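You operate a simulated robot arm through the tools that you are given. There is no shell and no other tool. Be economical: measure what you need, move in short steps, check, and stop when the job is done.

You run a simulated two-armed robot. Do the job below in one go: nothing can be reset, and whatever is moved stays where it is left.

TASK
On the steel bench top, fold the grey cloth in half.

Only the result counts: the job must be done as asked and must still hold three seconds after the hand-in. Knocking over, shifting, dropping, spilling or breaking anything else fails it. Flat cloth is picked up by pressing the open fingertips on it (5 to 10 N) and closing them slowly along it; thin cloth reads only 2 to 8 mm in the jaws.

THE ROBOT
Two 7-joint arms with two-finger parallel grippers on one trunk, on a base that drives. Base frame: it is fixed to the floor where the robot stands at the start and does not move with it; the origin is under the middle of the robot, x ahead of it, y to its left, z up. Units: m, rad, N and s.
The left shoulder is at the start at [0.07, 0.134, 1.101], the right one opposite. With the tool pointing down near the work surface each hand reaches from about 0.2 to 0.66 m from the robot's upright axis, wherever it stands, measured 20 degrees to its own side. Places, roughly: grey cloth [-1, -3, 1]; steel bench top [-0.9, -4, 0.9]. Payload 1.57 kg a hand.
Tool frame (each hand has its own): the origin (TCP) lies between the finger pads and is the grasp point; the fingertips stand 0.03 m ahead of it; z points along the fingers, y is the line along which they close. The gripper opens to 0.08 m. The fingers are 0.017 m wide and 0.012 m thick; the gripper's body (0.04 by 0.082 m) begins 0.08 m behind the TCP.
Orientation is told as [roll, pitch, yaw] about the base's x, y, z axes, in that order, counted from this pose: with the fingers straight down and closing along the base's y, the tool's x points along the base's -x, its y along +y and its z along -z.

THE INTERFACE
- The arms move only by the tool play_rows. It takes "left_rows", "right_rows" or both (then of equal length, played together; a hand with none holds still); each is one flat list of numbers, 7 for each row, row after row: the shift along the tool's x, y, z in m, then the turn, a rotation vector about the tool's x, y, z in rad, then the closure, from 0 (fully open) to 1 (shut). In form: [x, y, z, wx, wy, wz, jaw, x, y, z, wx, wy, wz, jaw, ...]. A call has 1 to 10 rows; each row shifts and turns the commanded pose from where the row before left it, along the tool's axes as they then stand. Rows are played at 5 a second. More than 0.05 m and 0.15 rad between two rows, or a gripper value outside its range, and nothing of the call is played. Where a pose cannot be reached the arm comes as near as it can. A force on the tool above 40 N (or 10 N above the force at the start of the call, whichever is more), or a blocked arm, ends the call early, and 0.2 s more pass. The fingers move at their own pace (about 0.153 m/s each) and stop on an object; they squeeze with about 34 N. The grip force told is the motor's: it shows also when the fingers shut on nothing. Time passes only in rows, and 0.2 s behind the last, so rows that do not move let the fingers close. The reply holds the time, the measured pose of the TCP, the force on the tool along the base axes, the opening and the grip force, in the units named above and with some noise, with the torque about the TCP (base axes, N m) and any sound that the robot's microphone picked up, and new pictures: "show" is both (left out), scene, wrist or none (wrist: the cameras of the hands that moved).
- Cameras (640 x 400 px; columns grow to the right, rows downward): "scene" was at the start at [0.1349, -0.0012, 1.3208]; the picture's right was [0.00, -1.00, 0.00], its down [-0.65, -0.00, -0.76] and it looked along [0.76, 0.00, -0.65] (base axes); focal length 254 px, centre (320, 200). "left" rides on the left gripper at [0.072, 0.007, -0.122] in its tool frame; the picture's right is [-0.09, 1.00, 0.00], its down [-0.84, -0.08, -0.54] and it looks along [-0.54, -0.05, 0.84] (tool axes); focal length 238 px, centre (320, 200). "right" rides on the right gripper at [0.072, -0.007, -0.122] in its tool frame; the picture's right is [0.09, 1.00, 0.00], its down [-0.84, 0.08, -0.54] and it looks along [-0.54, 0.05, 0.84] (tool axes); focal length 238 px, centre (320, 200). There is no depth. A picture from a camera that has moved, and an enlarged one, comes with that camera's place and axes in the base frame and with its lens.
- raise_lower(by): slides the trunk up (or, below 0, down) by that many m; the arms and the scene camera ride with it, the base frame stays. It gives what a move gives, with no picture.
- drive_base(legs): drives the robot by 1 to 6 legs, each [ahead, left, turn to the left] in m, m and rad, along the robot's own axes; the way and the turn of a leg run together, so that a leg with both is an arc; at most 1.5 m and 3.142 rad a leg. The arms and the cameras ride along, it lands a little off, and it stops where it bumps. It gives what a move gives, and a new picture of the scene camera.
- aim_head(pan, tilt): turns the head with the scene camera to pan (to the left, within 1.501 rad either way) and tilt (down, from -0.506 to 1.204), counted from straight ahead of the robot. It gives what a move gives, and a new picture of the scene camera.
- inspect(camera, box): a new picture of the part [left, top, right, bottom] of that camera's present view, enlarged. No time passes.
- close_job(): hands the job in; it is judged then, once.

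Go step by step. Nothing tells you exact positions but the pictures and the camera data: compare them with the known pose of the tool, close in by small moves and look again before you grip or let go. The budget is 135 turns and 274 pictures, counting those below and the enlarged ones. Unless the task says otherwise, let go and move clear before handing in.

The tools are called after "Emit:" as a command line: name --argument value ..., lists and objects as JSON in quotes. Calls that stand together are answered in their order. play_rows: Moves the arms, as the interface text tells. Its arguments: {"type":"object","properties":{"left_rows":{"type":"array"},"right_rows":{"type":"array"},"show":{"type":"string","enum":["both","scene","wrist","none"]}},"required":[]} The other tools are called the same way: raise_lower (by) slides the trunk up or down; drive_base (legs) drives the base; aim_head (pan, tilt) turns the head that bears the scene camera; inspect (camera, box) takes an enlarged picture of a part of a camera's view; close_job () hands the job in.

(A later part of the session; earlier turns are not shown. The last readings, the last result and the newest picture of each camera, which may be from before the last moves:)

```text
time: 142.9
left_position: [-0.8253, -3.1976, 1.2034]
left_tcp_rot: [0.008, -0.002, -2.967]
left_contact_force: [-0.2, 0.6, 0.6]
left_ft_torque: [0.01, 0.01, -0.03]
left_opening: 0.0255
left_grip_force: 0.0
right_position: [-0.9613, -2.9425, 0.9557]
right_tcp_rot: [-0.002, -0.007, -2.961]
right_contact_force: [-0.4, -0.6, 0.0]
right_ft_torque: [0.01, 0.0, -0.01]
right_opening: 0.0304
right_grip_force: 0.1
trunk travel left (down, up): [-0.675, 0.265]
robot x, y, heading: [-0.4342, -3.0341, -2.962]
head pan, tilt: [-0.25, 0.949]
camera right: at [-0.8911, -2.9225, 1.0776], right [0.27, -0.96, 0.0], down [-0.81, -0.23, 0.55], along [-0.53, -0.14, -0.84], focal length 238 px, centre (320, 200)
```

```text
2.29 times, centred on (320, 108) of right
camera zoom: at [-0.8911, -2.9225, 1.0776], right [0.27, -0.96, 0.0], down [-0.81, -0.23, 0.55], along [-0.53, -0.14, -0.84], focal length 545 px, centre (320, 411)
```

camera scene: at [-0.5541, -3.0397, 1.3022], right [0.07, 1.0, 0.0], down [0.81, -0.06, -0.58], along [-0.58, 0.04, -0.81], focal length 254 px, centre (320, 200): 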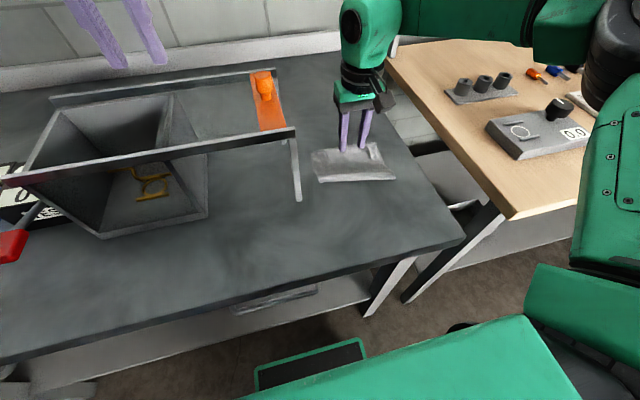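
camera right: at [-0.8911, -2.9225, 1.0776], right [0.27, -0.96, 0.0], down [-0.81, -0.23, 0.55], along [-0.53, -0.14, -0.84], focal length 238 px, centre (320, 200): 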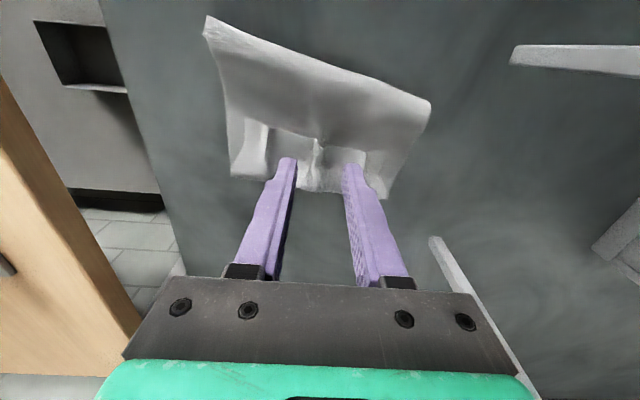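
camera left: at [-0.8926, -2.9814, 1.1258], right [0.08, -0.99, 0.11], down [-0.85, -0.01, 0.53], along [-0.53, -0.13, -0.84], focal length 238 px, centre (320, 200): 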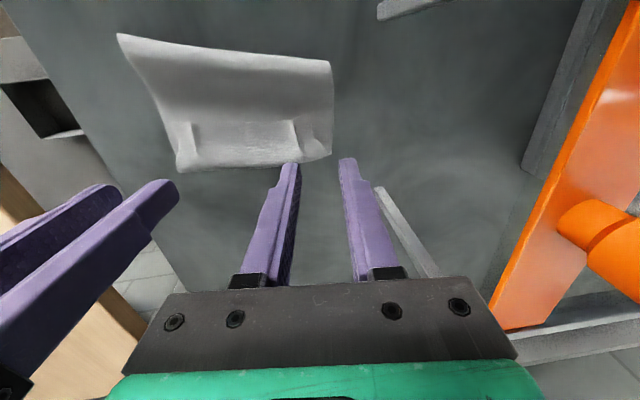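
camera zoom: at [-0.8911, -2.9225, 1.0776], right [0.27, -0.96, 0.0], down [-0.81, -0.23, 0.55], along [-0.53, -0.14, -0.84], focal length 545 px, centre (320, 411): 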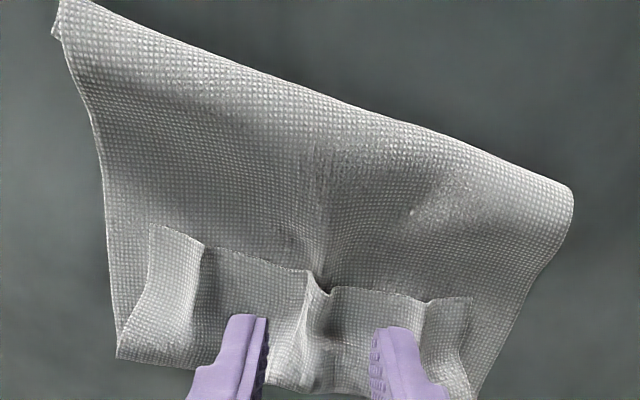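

A standing ridge is left in the middle of the flap's free edge. I pinch it again, this time hovering a few millimetres above the lower layer.

Emit:
play_rows --right_rows '[0.002, 0, 0.015, 0, 0, 0, 0.62, 0, 0, 0.015, 0, 0, 0, 0.62, 0, 0, 0.0085, 0, 0, 0, 0.62, 0, 0, 0, 0, 0, 0, 0.75, 0, 0, 0, 0, 0, 0, 0.9, 0, 0, 0, 0, 0, 0, 1, 0, 0, 0, 0, 0, 0, 1, 0, 0, -0.01, 0, 0, 0, 1, 0.01, 0, -0.015, 0, 0, 0, 1, 0.01, 0, -0.01, 0, 0, 0, 1]' --show "wrist"

Emit:
inspect --camera "scene" --box '[260, 80, 440, 193]'

```text
time: 145.2
left_position: [-0.8248, -3.1963, 1.2032]
left_tcp_rot: [0.009, 0.0, -2.967]
left_contact_force: [0.7, 0.4, -0.9]
left_ft_torque: [0.02, 0.0, 0.04]
left_opening: 0.0256
left_grip_force: 0.1
right_position: [-0.939, -2.9373, 0.9495]
right_tcp_rot: [-0.001, -0.005, -2.962]
right_contact_force: [0.7, -0.1, 0.3]
right_ft_torque: [0.01, -0.03, -0.02]
right_opening: 0.0017
right_grip_force: 23.7
trunk travel left (down, up): [-0.675, 0.265]
robot x, y, heading: [-0.4318, -3.0362, -2.97]
head pan, tilt: [-0.25, 0.949]
camera right: at [-0.8692, -2.9178, 1.0735], right [0.27, -0.96, 0.0], down [-0.81, -0.23, 0.55], along [-0.53, -0.14, -0.84], focal length 238 px, centre (320, 200)
```

right: 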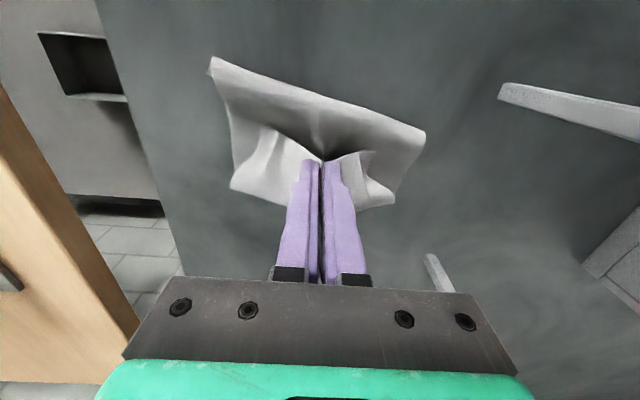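

```text
3.54 times, centred on (350, 136) of scene
camera zoom: at [-0.5537, -3.0393, 1.3022], right [0.07, 1.0, 0.0], down [0.81, -0.06, -0.58], along [-0.58, 0.04, -0.81], focal length 900 px, centre (214, 425)
```

zoom: 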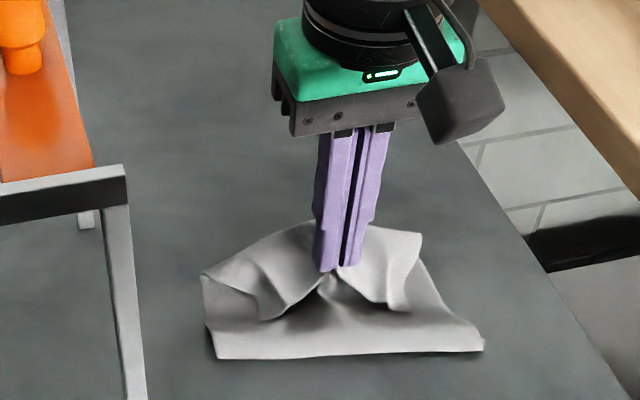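

Now only the flap is held. I lift a little more and pull it toward me by backing the base.

Emit:
play_rows --right_rows '[0.01, 0, -0.015, 0, 0, 0, 1, 0.015, 0, -0.015, 0, 0, 0, 1]' --show "none"

Emit:
drive_base --legs '[[-0.05, 0, 0], [-0.05, 0, 0]]'

Emit:
inspect --camera "scene" --box '[240, 60, 440, 185]'

```text
time: 145.8
left_position: [-0.826, -3.1969, 1.2036]
left_tcp_rot: [0.008, -0.003, -2.968]
left_contact_force: [0.7, 0.6, 0.1]
left_ft_torque: [0.01, 0.0, -0.01]
left_opening: 0.0255
left_grip_force: 0.0
right_position: [-0.9155, -2.931, 0.9815]
right_tcp_rot: [-0.004, -0.008, -2.962]
right_contact_force: [-0.3, 0.1, -0.2]
right_ft_torque: [0.02, 0.02, 0.01]
right_opening: 0.0018
right_grip_force: 23.7
trunk travel left (down, up): [-0.675, 0.265]
robot x, y, heading: [-0.4338, -3.0318, -2.966]
head pan, tilt: [-0.25, 0.949]
```

```text
time: 147.2
left_position: [-0.7337, -3.1808, 1.2007]
left_tcp_rot: [0.01, 0.005, -2.967]
left_contact_force: [-0.5, 0.4, 0.1]
left_ft_torque: [0.02, -0.03, 0.01]
left_opening: 0.0255
left_grip_force: 0.1
right_position: [-0.8222, -2.915, 0.9774]
right_tcp_rot: [-0.002, 0.0, -2.961]
right_contact_force: [-0.4, 0.4, -0.1]
right_ft_torque: [0.02, -0.07, -0.01]
right_opening: 0.0021
right_grip_force: 23.5
trunk travel left (down, up): [-0.675, 0.265]
robot x, y, heading: [-0.3339, -3.0168, -2.969]
head pan, tilt: [-0.25, 0.949]
camera scene: at [-0.4632, -3.023, 1.3014], right [0.07, 1.0, 0.0], down [0.81, -0.06, -0.58], along [-0.58, 0.04, -0.82], focal length 254 px, centre (320, 200)
```

scene: 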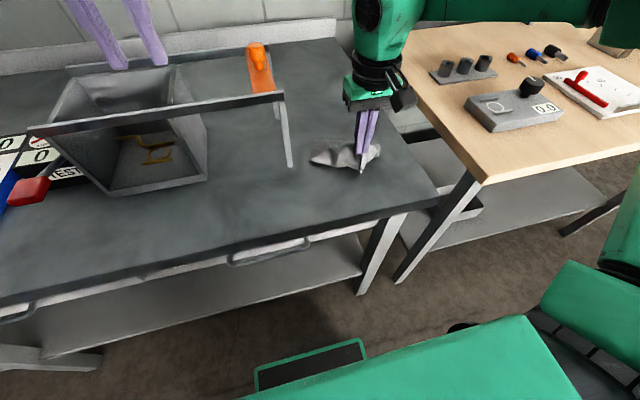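

```text
3.20 times, centred on (340, 122) of scene
camera zoom: at [-0.4632, -3.023, 1.3014], right [0.07, 1.0, 0.0], down [0.81, -0.06, -0.58], along [-0.58, 0.04, -0.82], focal length 814 px, centre (256, 448)
```

zoom: 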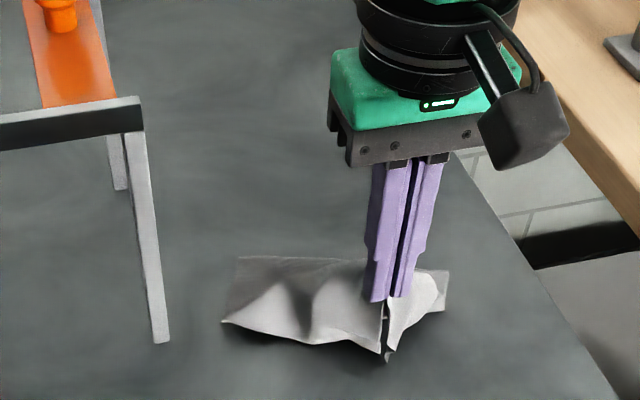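

The cloth is unrolling. I lower the held edge toward the table while backing further.

Emit:
play_rows --right_rows '[0.01, 0, 0.012, 0, 0, 0, 1, 0.01, 0, 0.012, 0, 0, 0, 1, 0.01, 0, 0.012, 0, 0, 0, 1]' --show "none"

Emit:
drive_base --legs '[[-0.04, 0, 0]]'

Emit:
play_rows --right_rows '[0.005, 0, 0.012, 0, 0, 0, 1, 0.005, 0, 0.01, 0, 0, 0, 1, 0, 0, 0, 0, 0, 0, 1]' --show "none"

Emit:
inspect --camera "scene" --box '[240, 60, 440, 185]'

```text
time: 148.0
left_position: [-0.7258, -3.1788, 1.2044]
left_tcp_rot: [0.01, -0.003, -2.968]
left_contact_force: [0.2, -0.1, 0.3]
left_ft_torque: [0.0, 0.02, 0.01]
left_opening: 0.0257
left_grip_force: 0.0
right_position: [-0.7873, -2.9096, 0.944]
right_tcp_rot: [-0.003, -0.007, -2.964]
right_contact_force: [0.6, 1.3, 0.0]
right_ft_torque: [0.02, 0.02, 0.01]
right_opening: 0.0018
right_grip_force: 23.9
trunk travel left (down, up): [-0.675, 0.265]
robot x, y, heading: [-0.3334, -3.0136, -2.968]
head pan, tilt: [-0.25, 0.949]
```

```text
time: 148.9
left_position: [-0.694, -3.1722, 1.1997]
left_tcp_rot: [0.01, 0.005, -2.967]
left_contact_force: [-0.7, -0.2, -0.6]
left_ft_torque: [0.03, -0.02, -0.01]
left_opening: 0.0258
left_grip_force: 0.1
right_position: [-0.7539, -2.9036, 0.9416]
right_tcp_rot: [-0.002, 0.0, -2.963]
right_contact_force: [0.1, 0.4, 0.5]
right_ft_torque: [-0.04, -0.02, -0.04]
right_opening: 0.0021
right_grip_force: 23.6
trunk travel left (down, up): [-0.675, 0.265]
robot x, y, heading: [-0.2922, -3.0122, -2.968]
head pan, tilt: [-0.25, 0.949]
camera scene: at [-0.4227, -3.0158, 1.3015], right [0.07, 1.0, 0.0], down [0.81, -0.06, -0.58], along [-0.58, 0.04, -0.82], focal length 254 px, centre (320, 200)
```

scene: 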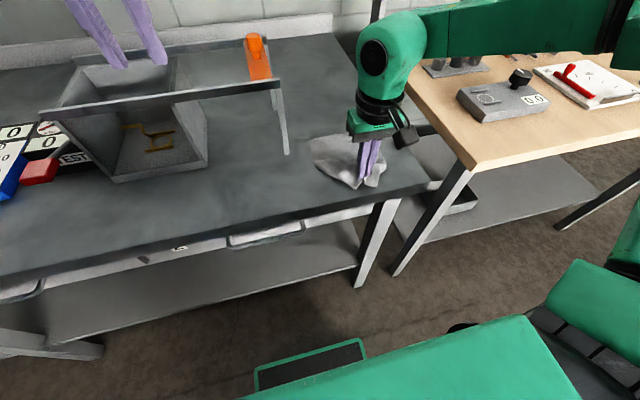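

```text
time: 149.7
left_position: [-0.6885, -3.1723, 1.2033]
left_tcp_rot: [0.01, -0.002, -2.966]
left_contact_force: [0.7, -0.3, -0.4]
left_ft_torque: [-0.01, 0.01, 0.01]
left_opening: 0.0253
left_grip_force: 0.1
right_position: [-0.7393, -2.899, 0.9221]
right_tcp_rot: [-0.001, -0.005, -2.963]
right_contact_force: [0.0, -0.3, 0.1]
right_ft_torque: [0.02, 0.01, -0.03]
right_opening: 0.0021
right_grip_force: 23.2
trunk travel left (down, up): [-0.675, 0.265]
robot x, y, heading: [-0.2956, -3.0078, -2.962]
head pan, tilt: [-0.25, 0.949]
```

```text
3.20 times, centred on (340, 122) of scene
camera zoom: at [-0.4161, -3.0148, 1.3023], right [0.07, 1.0, 0.0], down [0.81, -0.06, -0.58], along [-0.58, 0.04, -0.81], focal length 814 px, centre (256, 448)
```

zoom: 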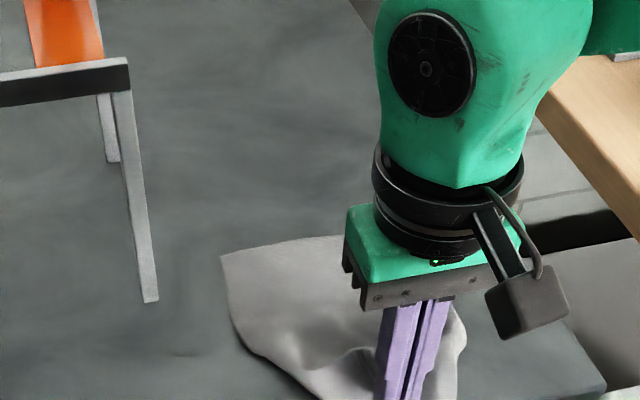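

The cloth lies flat again apart from the pinch. I lower to the table and open wide to spread the gather.

Emit:
play_rows --right_rows '[0.002, 0, 0.006, 0, 0, 0, 1, 0, 0, 0.004, 0, 0, 0, 1, 0, 0, 0, 0, 0, 0, 0.9, 0, 0, 0, 0, 0, 0, 0.8, 0, 0, 0, 0, 0, 0, 0.65, 0, 0, 0, 0, 0, 0, 0.5, 0, 0, -0.02, 0, 0, 0, 0.5, 0, 0, -0.04, 0, 0, 0, 0.5, 0, -0.03, -0.04, 0, 0, 0, 0.5, 0, -0.045, -0.02, 0, 0, 0, 0.5]' --show "none"

Emit:
aim_head --pan -0.35 --tilt 1.0

Emit:
inspect --camera "scene" --box '[200, 90, 400, 215]'

```text
time: 151.9
left_position: [-0.6901, -3.1698, 1.2029]
left_tcp_rot: [0.011, 0.0, -2.967]
left_contact_force: [0.8, 0.0, -0.8]
left_ft_torque: [0.0, 0.01, 0.02]
left_opening: 0.0256
left_grip_force: 0.0
right_position: [-0.7526, -2.8232, 1.0317]
right_tcp_rot: [-0.001, -0.006, -2.964]
right_contact_force: [0.1, -0.9, -0.7]
right_ft_torque: [0.0, -0.01, 0.02]
right_opening: 0.04
right_grip_force: 0.0
trunk travel left (down, up): [-0.675, 0.265]
robot x, y, heading: [-0.2924, -3.0111, -2.964]
head pan, tilt: [-0.25, 0.949]
```

```text
time: 152.6
left_position: [-0.6892, -3.1718, 1.2024]
left_tcp_rot: [0.009, -0.001, -2.968]
left_contact_force: [0.4, 0.2, -0.7]
left_ft_torque: [0.0, 0.03, -0.01]
left_opening: 0.0256
left_grip_force: 0.0
right_position: [-0.7517, -2.8243, 1.0314]
right_tcp_rot: [0.0, -0.006, -2.963]
right_contact_force: [0.9, 0.2, 1.3]
right_ft_torque: [0.0, 0.03, 0.0]
right_opening: 0.04
right_grip_force: 0.0
trunk travel left (down, up): [-0.675, 0.265]
robot x, y, heading: [-0.2963, -3.0116, -2.965]
head pan, tilt: [-0.351, 1.0]
camera scene: at [-0.4134, -3.0081, 1.2986], right [0.17, 0.98, 0.0], down [0.83, -0.15, -0.54], along [-0.53, 0.09, -0.84], focal length 254 px, centre (320, 200)
```

scene: 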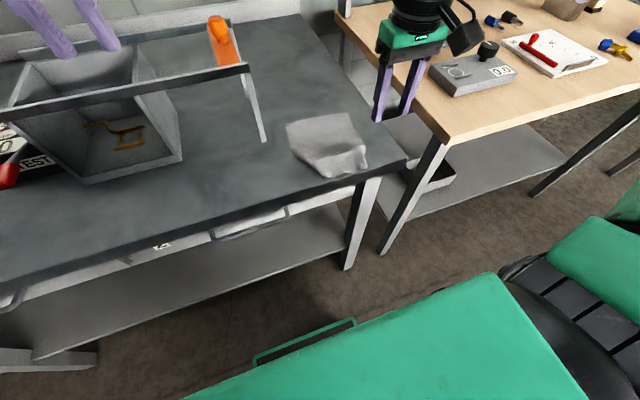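

```text
3.20 times, centred on (300, 152) of scene
camera zoom: at [-0.4134, -3.0081, 1.2986], right [0.17, 0.98, 0.0], down [0.83, -0.15, -0.54], along [-0.53, 0.09, -0.84], focal length 814 px, centre (384, 352)
```

zoom: 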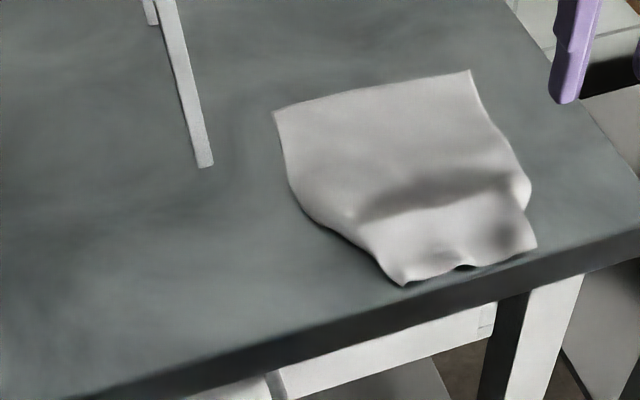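

The near edge came out gathered (about 9 cm wide instead of 16). I'll spread it by pressing the closed fingertips on its middle and opening them slowly.

Emit:
play_rows --right_rows '[-0.005, 0.024, 0.02, 0, 0, 0, 1, -0.005, 0.024, 0.025, 0, 0, 0, 1, -0.004, 0.024, 0.03, 0, 0, 0, 1, 0, 0, 0.025, 0, 0, 0, 1, 0, 0, 0.012, 0, 0, 0, 1, 0, 0, 0.004, 0, 0, 0, 1, 0, 0, 0, 0, 0, 0, 1]' --show "wrist"

```text
time: 154.2
left_position: [-0.6896, -3.1721, 1.2025]
left_tcp_rot: [0.01, 0.0, -2.969]
left_contact_force: [-0.6, 0.1, 0.7]
left_ft_torque: [0.0, -0.03, 0.01]
left_opening: 0.0257
left_grip_force: 0.0
right_position: [-0.7529, -2.8994, 0.915]
right_tcp_rot: [-0.003, -0.006, -2.964]
right_contact_force: [-0.3, 0.4, 0.3]
right_ft_torque: [0.01, -0.03, 0.0]
right_opening: 0.0002
right_grip_force: 21.4
trunk travel left (down, up): [-0.675, 0.265]
robot x, y, heading: [-0.2977, -3.0098, -2.964]
head pan, tilt: [-0.351, 1.0]
camera right: at [-0.6826, -2.8796, 1.038], right [0.27, -0.96, 0.0], down [-0.81, -0.23, 0.55], along [-0.53, -0.14, -0.84], focal length 238 px, centre (320, 200)
```

right: 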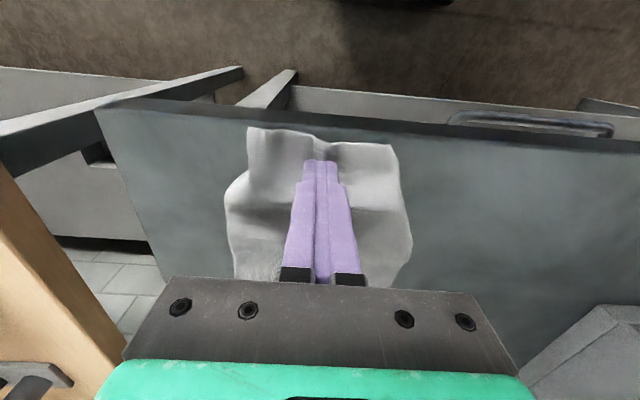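

Emit:
play_rows --right_rows '[0.004, 0, 0.0025, 0, 0, 0, 1, 0, 0, 0.0012, 0, 0, 0, 1, 0, 0, 0, 0, 0, 0, 1]' --show "none"

```text
time: 154.9
left_position: [-0.6883, -3.1725, 1.2017]
left_tcp_rot: [0.011, 0.002, -2.966]
left_contact_force: [0.1, 0.1, -1.3]
left_ft_torque: [0.02, 0.0, -0.01]
left_opening: 0.0258
left_grip_force: 0.1
right_position: [-0.7488, -2.8996, 0.9112]
right_tcp_rot: [-0.003, -0.005, -2.964]
right_contact_force: [-0.7, -0.4, -0.3]
right_ft_torque: [0.03, 0.0, 0.01]
right_opening: 0.0
right_grip_force: 20.6
trunk travel left (down, up): [-0.675, 0.265]
robot x, y, heading: [-0.2948, -3.0117, -2.963]
head pan, tilt: [-0.351, 1.0]
```

Emit:
play_rows --right_rows '[0, 0, 0.0018, 0, 0, 0, 1, 0, 0, 0.001, 0, 0, 0, 1, 0, 0, 0, 0, 0, 0, 1]' --show "none"

```text
time: 155.8
left_position: [-0.6873, -3.1728, 1.2038]
left_tcp_rot: [0.008, -0.002, -2.967]
left_contact_force: [0.5, -0.2, -0.1]
left_ft_torque: [-0.05, -0.02, 0.04]
left_opening: 0.0253
left_grip_force: 0.0
right_position: [-0.7478, -2.8993, 0.9104]
right_tcp_rot: [-0.002, -0.01, -2.962]
right_contact_force: [-2.6, 1.2, 17.6]
right_ft_torque: [0.08, -0.02, 0.0]
right_opening: 0.0
right_grip_force: 21.2
trunk travel left (down, up): [-0.675, 0.265]
robot x, y, heading: [-0.293, -3.0095, -2.97]
head pan, tilt: [-0.351, 1.0]
```

Emit:
play_rows --right_rows '[0, 0, -0.001, 0, 0, 0, 1, 0, 0, 0, 0, 0, 0, 0.9, 0, 0, 0, 0, 0, 0, 0.8, 0, 0, 0, 0, 0, 0, 0.7, 0, 0, 0, 0, 0, 0, 0.6, 0, 0, 0, 0, 0, 0, 0.5, 0, 0, 0, 0, 0, 0, 0.4, 0, 0, 0, 0, 0, 0, 0.3, 0, 0, -0.01, 0, 0, 0, 0.3, 0, 0, -0.03, 0, 0, 0, 0.3]' --show "wrist"

```text
time: 157.9
left_position: [-0.687, -3.1734, 1.2025]
left_tcp_rot: [0.008, -0.001, -2.968]
left_contact_force: [0.2, -0.5, 0.8]
left_ft_torque: [0.01, 0.01, -0.01]
left_opening: 0.0253
left_grip_force: 0.1
right_position: [-0.7471, -2.8997, 0.9506]
right_tcp_rot: [-0.003, -0.007, -2.962]
right_contact_force: [0.8, 0.4, 0.1]
right_ft_torque: [0.01, 0.0, 0.02]
right_opening: 0.0561
right_grip_force: 0.1
trunk travel left (down, up): [-0.675, 0.265]
robot x, y, heading: [-0.2947, -3.0071, -2.965]
head pan, tilt: [-0.351, 1.0]
camera right: at [-0.6769, -2.8801, 1.0722], right [0.27, -0.96, 0.0], down [-0.81, -0.23, 0.55], along [-0.53, -0.14, -0.84], focal length 238 px, centre (320, 200)
```

right: 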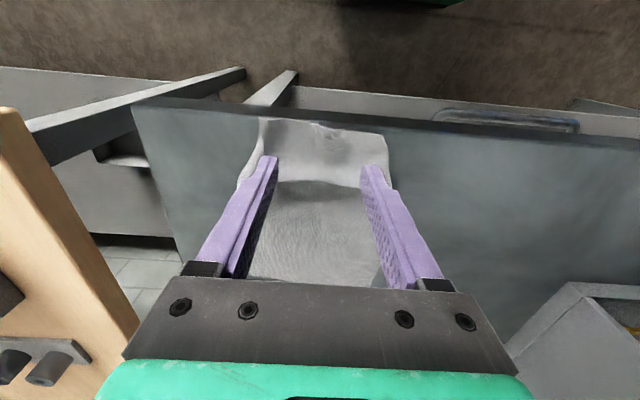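

That spread it. I lift away and look at the whole cloth.

Emit:
play_rows --right_rows '[0, 0, -0.04, 0, 0, 0, 0.3, 0, -0.03, -0.03, 0, 0, 0, 0.5, 0, -0.04, 0, 0, 0, 0, 0.5, 0, -0.03, 0, 0, 0, 0, 0.5]' --show "none"

Emit:
inspect --camera "scene" --box '[220, 90, 420, 215]'

```text
time: 158.9
left_position: [-0.6888, -3.1711, 1.2039]
left_tcp_rot: [0.011, -0.001, -2.967]
left_contact_force: [0.5, 0.2, 0.1]
left_ft_torque: [-0.01, 0.0, 0.0]
left_opening: 0.0256
left_grip_force: 0.1
right_position: [-0.7656, -2.8002, 1.0174]
right_tcp_rot: [-0.001, -0.006, -2.961]
right_contact_force: [-0.5, -0.7, 0.0]
right_ft_torque: [0.0, -0.03, -0.03]
right_opening: 0.04
right_grip_force: 0.0
trunk travel left (down, up): [-0.675, 0.265]
robot x, y, heading: [-0.2931, -3.0096, -2.964]
head pan, tilt: [-0.351, 1.0]
```

```text
3.20 times, centred on (320, 152) of scene
camera zoom: at [-0.4132, -3.0074, 1.2986], right [0.17, 0.98, 0.0], down [0.83, -0.15, -0.54], along [-0.53, 0.09, -0.84], focal length 814 px, centre (320, 352)
```

zoom: 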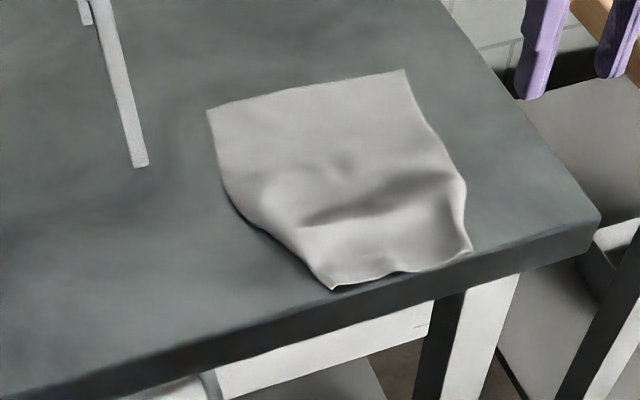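

The near-left corner is drawn inward by about 5 cm. I'll pin the right part with the right hand's closed tips and pull the left corner out with the left hand.

Emit:
play_rows --left_rows '[0, -0.041, 0, 0, 0, 0, 0.75, 0, -0.041, 0, 0, 0, 0, 0.75, 0, -0.041, 0, 0, 0, 0, 0.75, 0, -0.041, 0, 0, 0, 0, 0.75, 0, -0.041, 0.02, 0, 0, 0, 0.75, 0, -0.04, 0.02, 0, 0, 0, 0.75, 0, 0, 0.05, 0, 0, 0, 0.75, 0, 0, 0.05, 0, 0, 0, 0.75, 0, 0, 0.05, 0, 0, 0, 0.75, 0, 0, 0.045, 0, 0, 0, 0.75]' --right_rows '[-0.005, 0.009, 0.01, 0, 0, 0, 1, -0.005, 0.009, 0.01, 0, 0, 0, 1, -0.005, 0.01, 0.01, 0, 0, 0, 1, -0.0064, 0.0096, 0.01, 0, 0, 0, 1, 0, 0, 0.01, 0, 0, 0, 1, 0, 0, 0.01, 0, 0, 0, 1, 0, 0, 0, 0, 0, 0, 1, 0, 0, 0, 0, 0, 0, 1, 0, 0, 0, 0, 0, 0, 1, 0, 0, 0, 0, 0, 0, 1]' --show "wrist"

```text
time: 161.2
left_position: [-0.7182, -2.947, 0.9556]
left_tcp_rot: [0.009, 0.0, -2.967]
left_contact_force: [-0.7, 0.3, 0.6]
left_ft_torque: [0.0, -0.03, -0.01]
left_opening: 0.0202
left_grip_force: 0.1
left hand out of reach, approached as far as the arm can: row 5, 6
right_position: [-0.7818, -2.8427, 0.9593]
right_tcp_rot: [-0.001, -0.005, -2.963]
right_contact_force: [-0.5, 0.6, -0.2]
right_ft_torque: [0.0, 0.01, -0.03]
right_opening: 0.0
right_grip_force: 21.7
trunk travel left (down, up): [-0.675, 0.265]
robot x, y, heading: [-0.2957, -3.0077, -2.97]
head pan, tilt: [-0.351, 1.0]
camera right: at [-0.7117, -2.8226, 1.0825], right [0.27, -0.96, 0.0], down [-0.81, -0.23, 0.55], along [-0.53, -0.14, -0.84], focal length 238 px, centre (320, 200)
camera left: at [-0.6464, -2.9388, 1.0791], right [0.08, -1.0, 0.01], down [-0.84, -0.06, 0.54], along [-0.54, -0.05, -0.84], focal length 238 px, centre (320, 200)
```

right: 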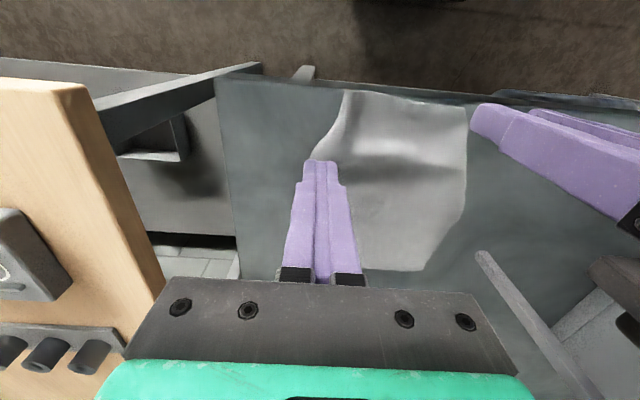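
left: 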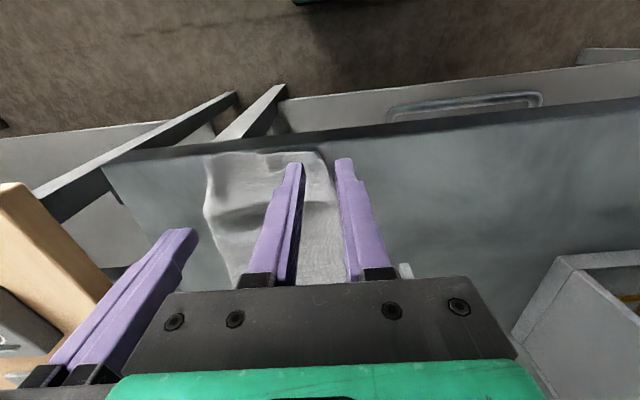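

Both near corners are drawn inward; the near edge runs from (-0.724,-2.947) to (-0.736,-2.847). I roll both hands slightly outward so they fit side by side, and go to both corners to pull them apart.

Emit:
play_rows --left_rows '[-0.006, -0.004, 0, 0.1, 0, 0, 0.78, -0.006, -0.004, 0, 0.1, 0, 0, 0.78, 0, 0, 0, 0, 0, 0, 0.78, 0, 0, 0, 0, 0, 0, 0.78]' --right_rows '[0.019, 0.009, 0, -0.1, 0, 0, 0.78, 0.019, 0.009, 0, -0.1, 0, 0, 0.78, 0, 0, 0, 0, 0, 0, 0.78, 0, 0, 0, 0, 0, 0, 0.78]' --show "wrist"

```text
time: 162.2
left_position: [-0.7311, -2.9397, 0.9572]
left_tcp_rot: [-0.191, 0.0, -2.969]
left_contact_force: [0.3, 0.3, 0.1]
left_ft_torque: [0.01, 0.0, 0.0]
left_opening: 0.0177
left_grip_force: 0.1
right_position: [-0.7387, -2.8531, 0.9596]
right_tcp_rot: [0.199, -0.005, -2.963]
right_contact_force: [-0.1, -0.6, 0.7]
right_ft_torque: [0.01, -0.01, -0.04]
right_opening: 0.0176
right_grip_force: 0.2
trunk travel left (down, up): [-0.675, 0.265]
robot x, y, heading: [-0.2943, -3.0091, -2.962]
head pan, tilt: [-0.351, 1.0]
camera right: at [-0.6729, -2.8094, 1.0788], right [0.27, -0.94, 0.2], down [-0.83, -0.12, 0.55], along [-0.5, -0.31, -0.81], focal length 238 px, centre (320, 200)
camera left: at [-0.6548, -2.9571, 1.0764], right [0.08, -0.98, -0.19], down [-0.82, -0.17, 0.55], along [-0.57, 0.11, -0.82], focal length 238 px, centre (320, 200)
```

right: 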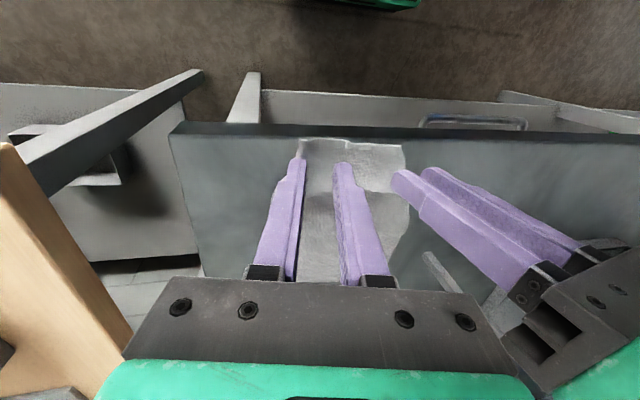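
left: 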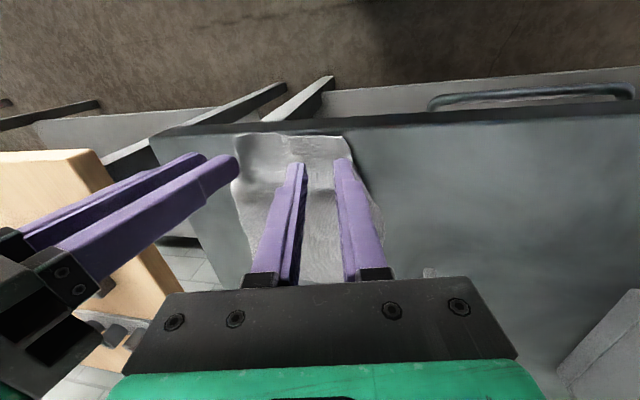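

Emit:
play_rows --left_rows '[0, 0.0024, 0.0118, 0, 0, 0, 0.78, 0, 0.0024, 0.0118, 0, 0, 0, 0.78, 0, 0.0024, 0.0118, 0, 0, 0, 0.78, 0, 0, 0, 0, 0, 0, 0.78]' --right_rows '[0, -0.0024, 0.0118, 0, 0, 0, 0.78, 0, -0.0024, 0.0118, 0, 0, 0, 0.78, 0, -0.0026, 0.0128, 0, 0, 0, 0.78, 0, 0, 0, 0, 0, 0, 0.78]' --show "wrist"

```text
time: 163.2
left_position: [-0.73, -2.9419, 0.9211]
left_tcp_rot: [-0.191, 0.0, -2.966]
left_contact_force: [0.8, -0.8, 1.1]
left_ft_torque: [0.05, 0.03, 0.0]
left_opening: 0.0173
left_grip_force: 0.0
right_position: [-0.7396, -2.8523, 0.9227]
right_tcp_rot: [0.2, -0.006, -2.963]
right_contact_force: [0.6, -0.7, 0.5]
right_ft_torque: [-0.02, 0.02, 0.0]
right_opening: 0.0175
right_grip_force: 0.2
trunk travel left (down, up): [-0.675, 0.265]
robot x, y, heading: [-0.2922, -3.0106, -2.966]
head pan, tilt: [-0.351, 1.0]
camera right: at [-0.673, -2.8098, 1.0418], right [0.27, -0.94, 0.2], down [-0.83, -0.12, 0.55], along [-0.5, -0.31, -0.81], focal length 238 px, centre (320, 200)
camera left: at [-0.6551, -2.958, 1.0403], right [0.08, -0.98, -0.19], down [-0.82, -0.17, 0.55], along [-0.57, 0.11, -0.82], focal length 238 px, centre (320, 200)
```

right: 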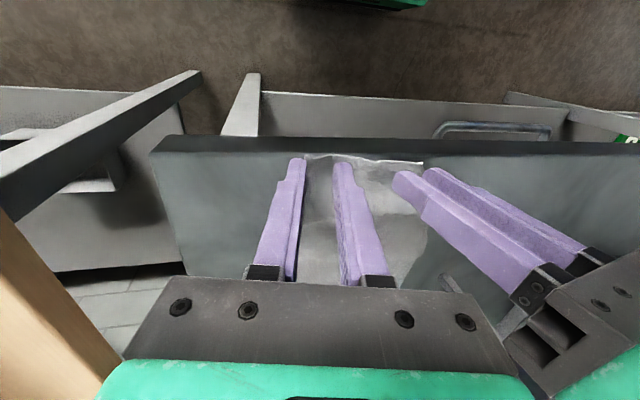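
left: 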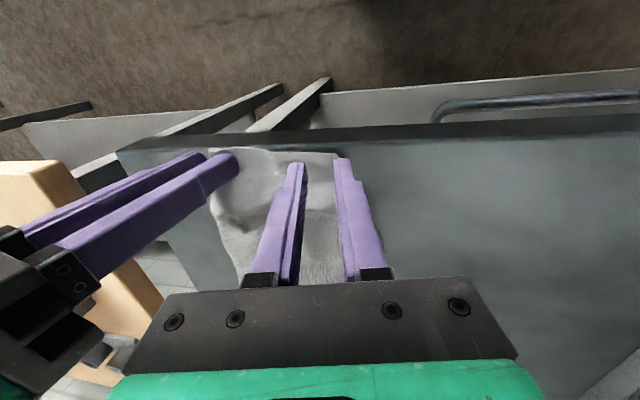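

Emit:
play_rows --left_rows '[-0.002, -0.003, 0.0005, 0, 0, 0, 0.8, 0, 0.001, 0.004, 0, 0, 0, 0.8, 0, 0.0006, 0.003, 0, 0, 0, 0.8, 0, 0, 0, 0, 0, 0, 0.8]' --right_rows '[-0.002, 0.008, 0.0016, 0, 0, 0, 0.8, 0, -0.001, 0.004, 0, 0, 0, 0.8, 0, -0.0006, 0.003, 0, 0, 0, 0.8, 0, 0, 0, 0, 0, 0, 0.8]' --show "wrist"

```text
time: 164.2
left_position: [-0.733, -2.9393, 0.9146]
left_tcp_rot: [-0.192, -0.002, -2.968]
left_contact_force: [-0.5, -0.8, 6.1]
left_ft_torque: [-0.1, -0.02, -0.01]
left_opening: 0.0156
left_grip_force: 0.0
right_position: [-0.7398, -2.8612, 0.9151]
right_tcp_rot: [0.198, -0.004, -2.964]
right_contact_force: [-0.1, -0.5, -0.1]
right_ft_torque: [0.0, -0.05, -0.02]
right_opening: 0.016
right_grip_force: 0.1
trunk travel left (down, up): [-0.675, 0.265]
robot x, y, heading: [-0.2932, -3.0097, -2.96]
head pan, tilt: [-0.351, 1.0]
camera right: at [-0.6741, -2.8179, 1.0347], right [0.27, -0.94, 0.2], down [-0.83, -0.12, 0.55], along [-0.5, -0.31, -0.81], focal length 238 px, centre (320, 200)
camera left: at [-0.6571, -2.955, 1.0335], right [0.08, -0.98, -0.19], down [-0.82, -0.17, 0.55], along [-0.57, 0.11, -0.81], focal length 238 px, centre (320, 200)
```

right: 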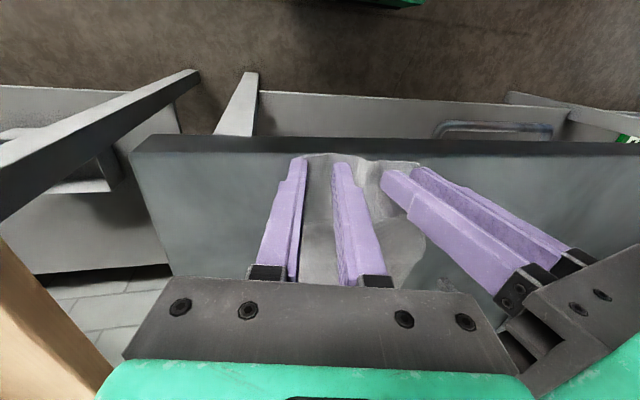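
left: 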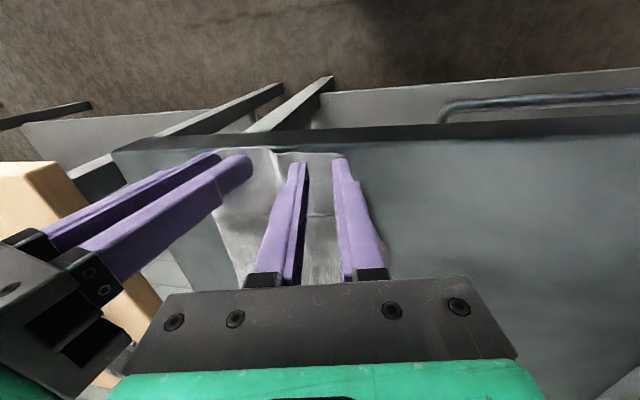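

Emit:
play_rows --right_rows '[0, 0.002, 0.002, 0, 0, 0, 0.8, 0, -0.0003, 0.0015, 0, 0, 0, 0.8, 0, 0, 0, 0, 0, 0, 0.8]' --show "none"

```text
time: 164.9
left_position: [-0.7335, -2.9392, 0.914]
left_tcp_rot: [-0.19, -0.002, -2.965]
left_contact_force: [-0.7, -1.0, 5.7]
left_ft_torque: [-0.08, 0.03, -0.03]
left_opening: 0.0155
left_grip_force: 0.2
right_position: [-0.7395, -2.863, 0.9137]
right_tcp_rot: [0.196, -0.008, -2.964]
right_contact_force: [0.2, 0.6, 4.2]
right_ft_torque: [0.04, -0.01, -0.01]
right_opening: 0.0156
right_grip_force: 0.1
trunk travel left (down, up): [-0.675, 0.265]
robot x, y, heading: [-0.2935, -3.0099, -2.97]
head pan, tilt: [-0.351, 1.0]
```

Both touch with 4–6 N. I close both slowly and lift 3 cm a little to check.

Emit:
play_rows --left_rows '[0, 0, 0, 0, 0, 0, 0.84, 0, 0, 0, 0, 0, 0, 0.88, 0, 0, 0, 0, 0, 0, 0.92, 0, 0, 0, 0, 0, 0, 0.96, 0, 0, 0, 0, 0, 0, 1, 0, 0, 0, 0, 0, 0, 1, 0, -0.002, -0.01, 0, 0, 0, 1, 0, -0.002, -0.01, 0, 0, 0, 1]' --right_rows '[0, 0, 0, 0, 0, 0, 0.84, 0, 0, 0, 0, 0, 0, 0.88, 0, 0, 0, 0, 0, 0, 0.92, 0, 0, 0, 0, 0, 0, 0.96, 0, 0, 0, 0, 0, 0, 1, 0, 0, 0, 0, 0, 0, 1, 0, 0.002, -0.01, 0, 0, 0, 1, 0, 0.002, -0.01, 0, 0, 0, 1]' --show "wrist"

```text
time: 166.8
left_position: [-0.734, -2.9373, 0.934]
left_tcp_rot: [-0.19, 0.0, -2.969]
left_contact_force: [0.5, 1.2, 0.2]
left_ft_torque: [0.01, 0.01, -0.02]
left_opening: 0.0001
left_grip_force: 20.9
right_position: [-0.738, -2.8628, 0.9338]
right_tcp_rot: [0.201, -0.004, -2.965]
right_contact_force: [-0.8, -0.4, -0.1]
right_ft_torque: [0.0, 0.02, -0.01]
right_opening: 0.0
right_grip_force: 21.2
trunk travel left (down, up): [-0.675, 0.265]
robot x, y, heading: [-0.2979, -3.0129, -2.964]
head pan, tilt: [-0.351, 1.0]
camera right: at [-0.6732, -2.8194, 1.0521], right [0.27, -0.94, 0.2], down [-0.83, -0.12, 0.55], along [-0.5, -0.31, -0.81], focal length 238 px, centre (320, 200)
camera left: at [-0.6572, -2.9539, 1.0536], right [0.08, -0.98, -0.19], down [-0.82, -0.17, 0.55], along [-0.57, 0.11, -0.82], focal length 238 px, centre (320, 200)
```

right: 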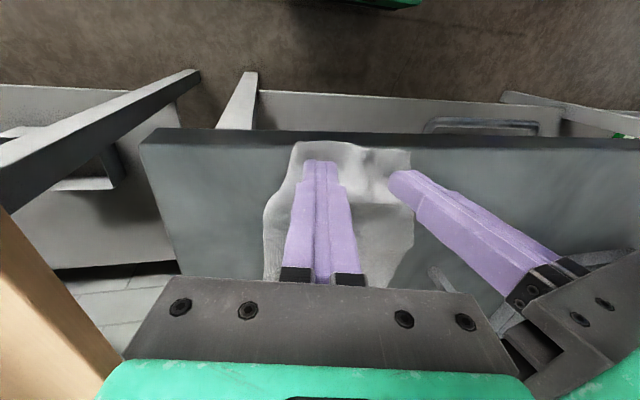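
left: 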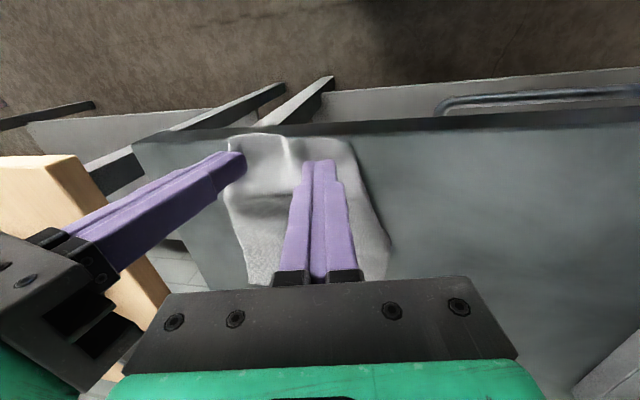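

The rolled pinch slipped off, but the closed tips stand on both corners. I press them down and drag the corners apart by friction.

Emit:
play_rows --left_rows '[0, 0.002, 0.0098, 0, 0, 0, 1, 0, 0.002, 0.0105, 0, 0, 0, 1, 0, 0, 0, 0, 0, 0, 1]' --right_rows '[0, -0.002, 0.0098, 0, 0, 0, 1, 0, -0.002, 0.0105, 0, 0, 0, 1, 0, 0, 0, 0, 0, 0, 1]' --show "none"

```text
time: 167.6
left_position: [-0.7327, -2.9364, 0.9148]
left_tcp_rot: [-0.19, 0.0, -2.968]
left_contact_force: [-0.5, -0.2, -0.8]
left_ft_torque: [-0.02, -0.01, 0.01]
left_opening: 0.0001
left_grip_force: 21.3
right_position: [-0.7409, -2.8623, 0.9124]
right_tcp_rot: [0.199, -0.008, -2.964]
right_contact_force: [-0.7, 1.2, 9.2]
right_ft_torque: [0.07, -0.03, 0.0]
right_opening: 0.0
right_grip_force: 21.1
trunk travel left (down, up): [-0.675, 0.265]
robot x, y, heading: [-0.2964, -3.0145, -2.967]
head pan, tilt: [-0.351, 1.0]
```

Emit:
play_rows --left_rows '[0, 0, 0.0022, 0, 0, 0, 1, 0, 0, 0.0006, 0, 0, 0, 1, 0, 0.0059, -0.0012, 0, 0, 0, 1, 0, 0.0059, -0.0012, 0, 0, 0, 1, 0, 0.0059, -0.0012, 0, 0, 0, 1, 0, 0.0059, -0.0012, 0, 0, 0, 1, 0, 0.0059, -0.0012, 0, 0, 0, 1]' --right_rows '[0, 0, 0, 0, 0, 0, 1, 0, 0, 0, 0, 0, 0, 1, 0, -0.0059, -0.0012, 0, 0, 0, 1, 0, -0.0059, -0.0012, 0, 0, 0, 1, 0, -0.0059, -0.0012, 0, 0, 0, 1, 0, -0.0059, -0.0012, 0, 0, 0, 1, 0, -0.0059, -0.0012, 0, 0, 0, 1]' --show "wrist"

```text
time: 169.2
left_position: [-0.7259, -2.9655, 0.9121]
left_tcp_rot: [-0.192, -0.005, -2.97]
left_contact_force: [-0.4, 4.3, 28.2]
left_ft_torque: [0.03, -0.01, 0.03]
left_opening: 0.0003
left_grip_force: 21.1
right_position: [-0.7423, -2.8333, 0.9146]
right_tcp_rot: [0.196, -0.006, -2.963]
right_contact_force: [-0.4, 0.3, 0.1]
right_ft_torque: [-0.02, 0.04, 0.03]
right_opening: 0.0
right_grip_force: 21.6
trunk travel left (down, up): [-0.675, 0.265]
robot x, y, heading: [-0.2953, -3.0098, -2.964]
head pan, tilt: [-0.351, 1.0]
camera right: at [-0.6768, -2.7889, 1.0333], right [0.27, -0.94, 0.2], down [-0.82, -0.12, 0.55], along [-0.5, -0.31, -0.81], focal length 238 px, centre (320, 200)
camera left: at [-0.6487, -2.983, 1.0315], right [0.08, -0.98, -0.19], down [-0.82, -0.17, 0.55], along [-0.57, 0.11, -0.81], focal length 238 px, centre (320, 200)
```

right: 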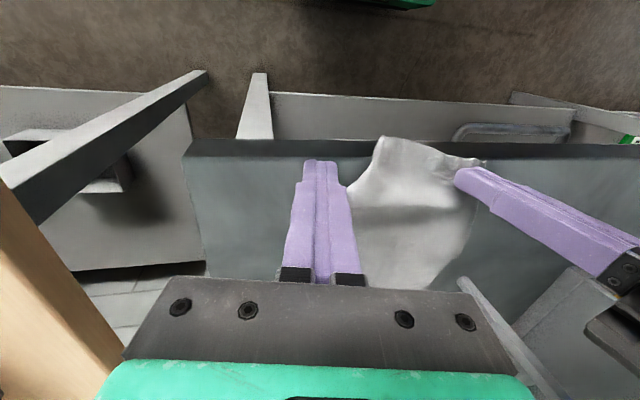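
left: 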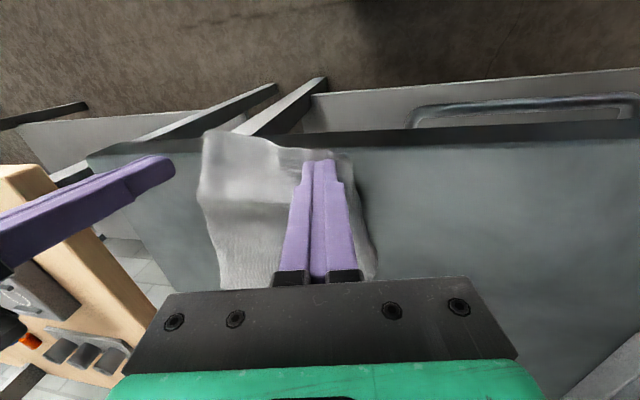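

The left corner moved out; the right tips slid off. I keep the left as a pin (softer) and set the right tips back on the right corner to drag it out.

Emit:
play_rows --left_rows '[0, 0, -0.0012, 0, 0, 0, 1, 0, 0, 0, 0, 0, 0, 1, 0, 0, 0, 0, 0, 0, 1, 0, 0, 0, 0, 0, 0, 1, 0, 0, 0, 0, 0, 0, 1, 0, 0, 0, 0, 0, 0, 1]' --right_rows '[0, 0.003, -0.015, 0, 0, 0, 1, 0, 0.0225, 0.0046, 0, 0, 0, 1, 0, 0.0225, 0.0046, 0, 0, 0, 1, 0, -0.0015, 0.008, 0, 0, 0, 1, 0, -0.0015, 0.008, 0, 0, 0, 1, 0, 0, 0, 0, 0, 0, 1]' --show "wrist"

```text
time: 170.6
left_position: [-0.7256, -2.9667, 0.9128]
left_tcp_rot: [-0.191, -0.002, -2.968]
left_contact_force: [2.1, 1.8, 18.2]
left_ft_torque: [-0.07, -0.04, -0.02]
left_opening: 0.0
left_grip_force: 22.1
right_position: [-0.7349, -2.8771, 0.9133]
right_tcp_rot: [0.199, -0.006, -2.962]
right_contact_force: [0.7, 0.3, 0.3]
right_ft_torque: [0.0, 0.01, 0.02]
right_opening: 0.0002
right_grip_force: 20.9
trunk travel left (down, up): [-0.675, 0.265]
robot x, y, heading: [-0.2983, -3.0107, -2.962]
head pan, tilt: [-0.351, 1.0]
camera right: at [-0.6686, -2.835, 1.0317], right [0.27, -0.94, 0.2], down [-0.82, -0.12, 0.55], along [-0.5, -0.31, -0.81], focal length 238 px, centre (320, 200)
camera left: at [-0.6493, -2.9839, 1.0319], right [0.08, -0.98, -0.19], down [-0.82, -0.17, 0.55], along [-0.57, 0.11, -0.81], focal length 238 px, centre (320, 200)
```

right: 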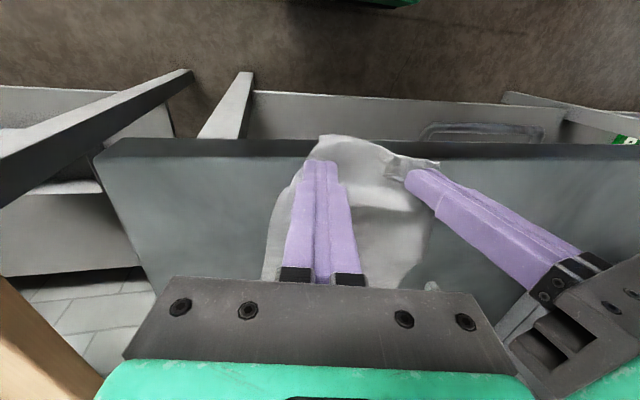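
left: 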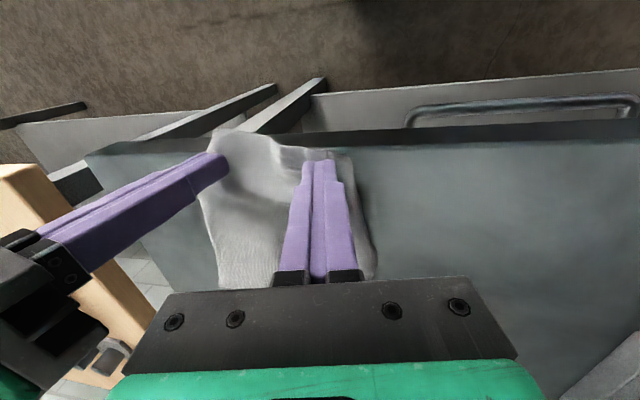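

Emit:
play_rows --left_rows '[0, 0, 0, 0, 0, 0, 1, 0, 0, 0, 0, 0, 0, 1, 0, 0, 0, 0, 0, 0, 1, 0, 0, 0, 0, 0, 0, 1, 0, 0, 0, 0, 0, 0, 1, 0, 0, 0, 0, 0, 0, 1, 0, 0, 0, 0, 0, 0, 1, 0, 0, 0, 0, 0, 0, 1]' --right_rows '[0, 0, 0.002, 0, 0, 0, 1, 0, 0, 0.0012, 0, 0, 0, 1, 0, -0.0059, -0.0009, 0, 0, 0, 1, 0, -0.0059, -0.0009, 0, 0, 0, 1, 0, -0.0059, -0.0009, 0, 0, 0, 1, -0.003, -0.0059, -0.0009, 0, 0, 0, 1, -0.003, -0.0059, -0.0009, 0, 0, 0, 1, 0, 0, 0, 0, 0, 0, 1]' --show "wrist"

```text
time: 172.3
left_position: [-0.7231, -2.969, 0.9147]
left_tcp_rot: [-0.195, -0.006, -2.967]
left_contact_force: [-0.1, -0.1, 0.5]
left_ft_torque: [-0.01, -0.03, 0.03]
left_opening: 0.0001
left_grip_force: 20.9
right_position: [-0.7446, -2.8546, 0.9123]
right_tcp_rot: [0.197, -0.012, -2.963]
right_contact_force: [3.5, -4.5, 40.1]
right_ft_torque: [-0.01, 0.08, 0.03]
right_opening: 0.0001
right_grip_force: 20.8
trunk travel left (down, up): [-0.675, 0.265]
robot x, y, heading: [-0.2957, -3.0073, -2.965]
head pan, tilt: [-0.351, 1.0]
camera right: at [-0.6775, -2.8108, 1.0304], right [0.27, -0.94, 0.19], down [-0.82, -0.12, 0.56], along [-0.5, -0.31, -0.81], focal length 238 px, centre (320, 200)
camera left: at [-0.6463, -2.9866, 1.0332], right [0.08, -0.98, -0.19], down [-0.82, -0.17, 0.55], along [-0.57, 0.11, -0.81], focal length 238 px, centre (320, 200)
```

right: 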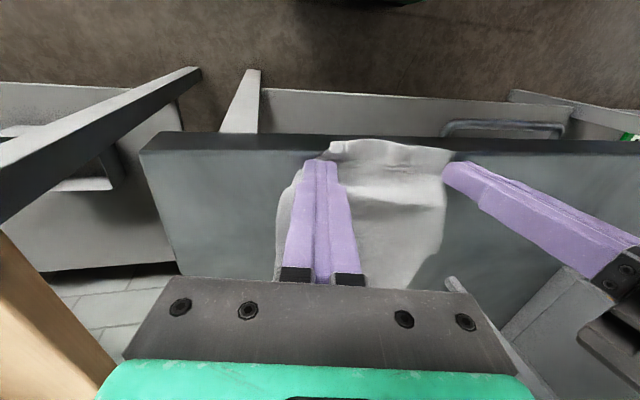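
left: 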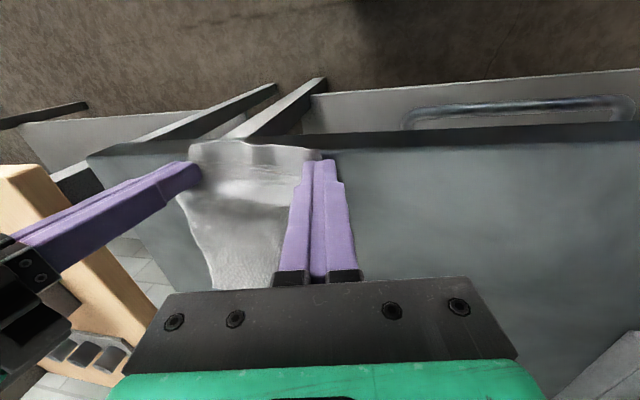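

I lift both hands off and look at the whole cloth again.

Emit:
play_rows --left_rows '[0, 0.004, -0.03, 0, 0, 0, 1, 0, 0.03, -0.03, -0.1, 0, 0, 1, 0, 0.04, -0.03, -0.1, 0, 0, 1, 0, 0.04, -0.03, 0, 0, 0, 1, 0, 0.04, -0.02, 0, 0, 0, 1, 0, 0.04, 0, 0, 0, 0, 1]' --right_rows '[0, 0, -0.03, 0, 0, 0, 1, 0, -0.03, -0.03, 0.1, 0, 0, 1, -0.01, -0.03, -0.03, 0.1, 0, 0, 1, -0.01, -0.03, 0, 0, 0, 0, 1, 0, 0, 0, 0, 0, 0, 1, 0, 0, 0, 0, 0, 0, 1]' --show "none"

Emit:
inspect --camera "scene" --box '[220, 90, 420, 215]'

```text
time: 173.8
left_position: [-0.6928, -3.1719, 1.0437]
left_tcp_rot: [0.007, 0.0, -2.97]
left_contact_force: [0.2, 0.0, 0.5]
left_ft_torque: [0.02, 0.0, 0.01]
left_opening: 0.0001
left_grip_force: 21.1
right_position: [-0.7867, -2.7553, 0.9879]
right_tcp_rot: [-0.004, -0.005, -2.964]
right_contact_force: [-1.4, 0.3, 0.5]
right_ft_torque: [0.01, -0.01, -0.01]
right_opening: 0.0
right_grip_force: 21.0
trunk travel left (down, up): [-0.675, 0.265]
robot x, y, heading: [-0.2931, -3.0065, -2.966]
head pan, tilt: [-0.351, 1.0]
```

```text
3.20 times, centred on (320, 152) of scene
camera zoom: at [-0.413, -3.0104, 1.2986], right [0.17, 0.98, 0.0], down [0.83, -0.14, -0.54], along [-0.53, 0.1, -0.84], focal length 814 px, centre (320, 352)
```

zoom: 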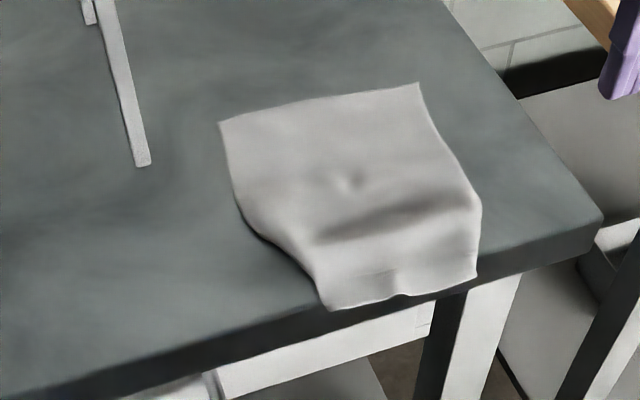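

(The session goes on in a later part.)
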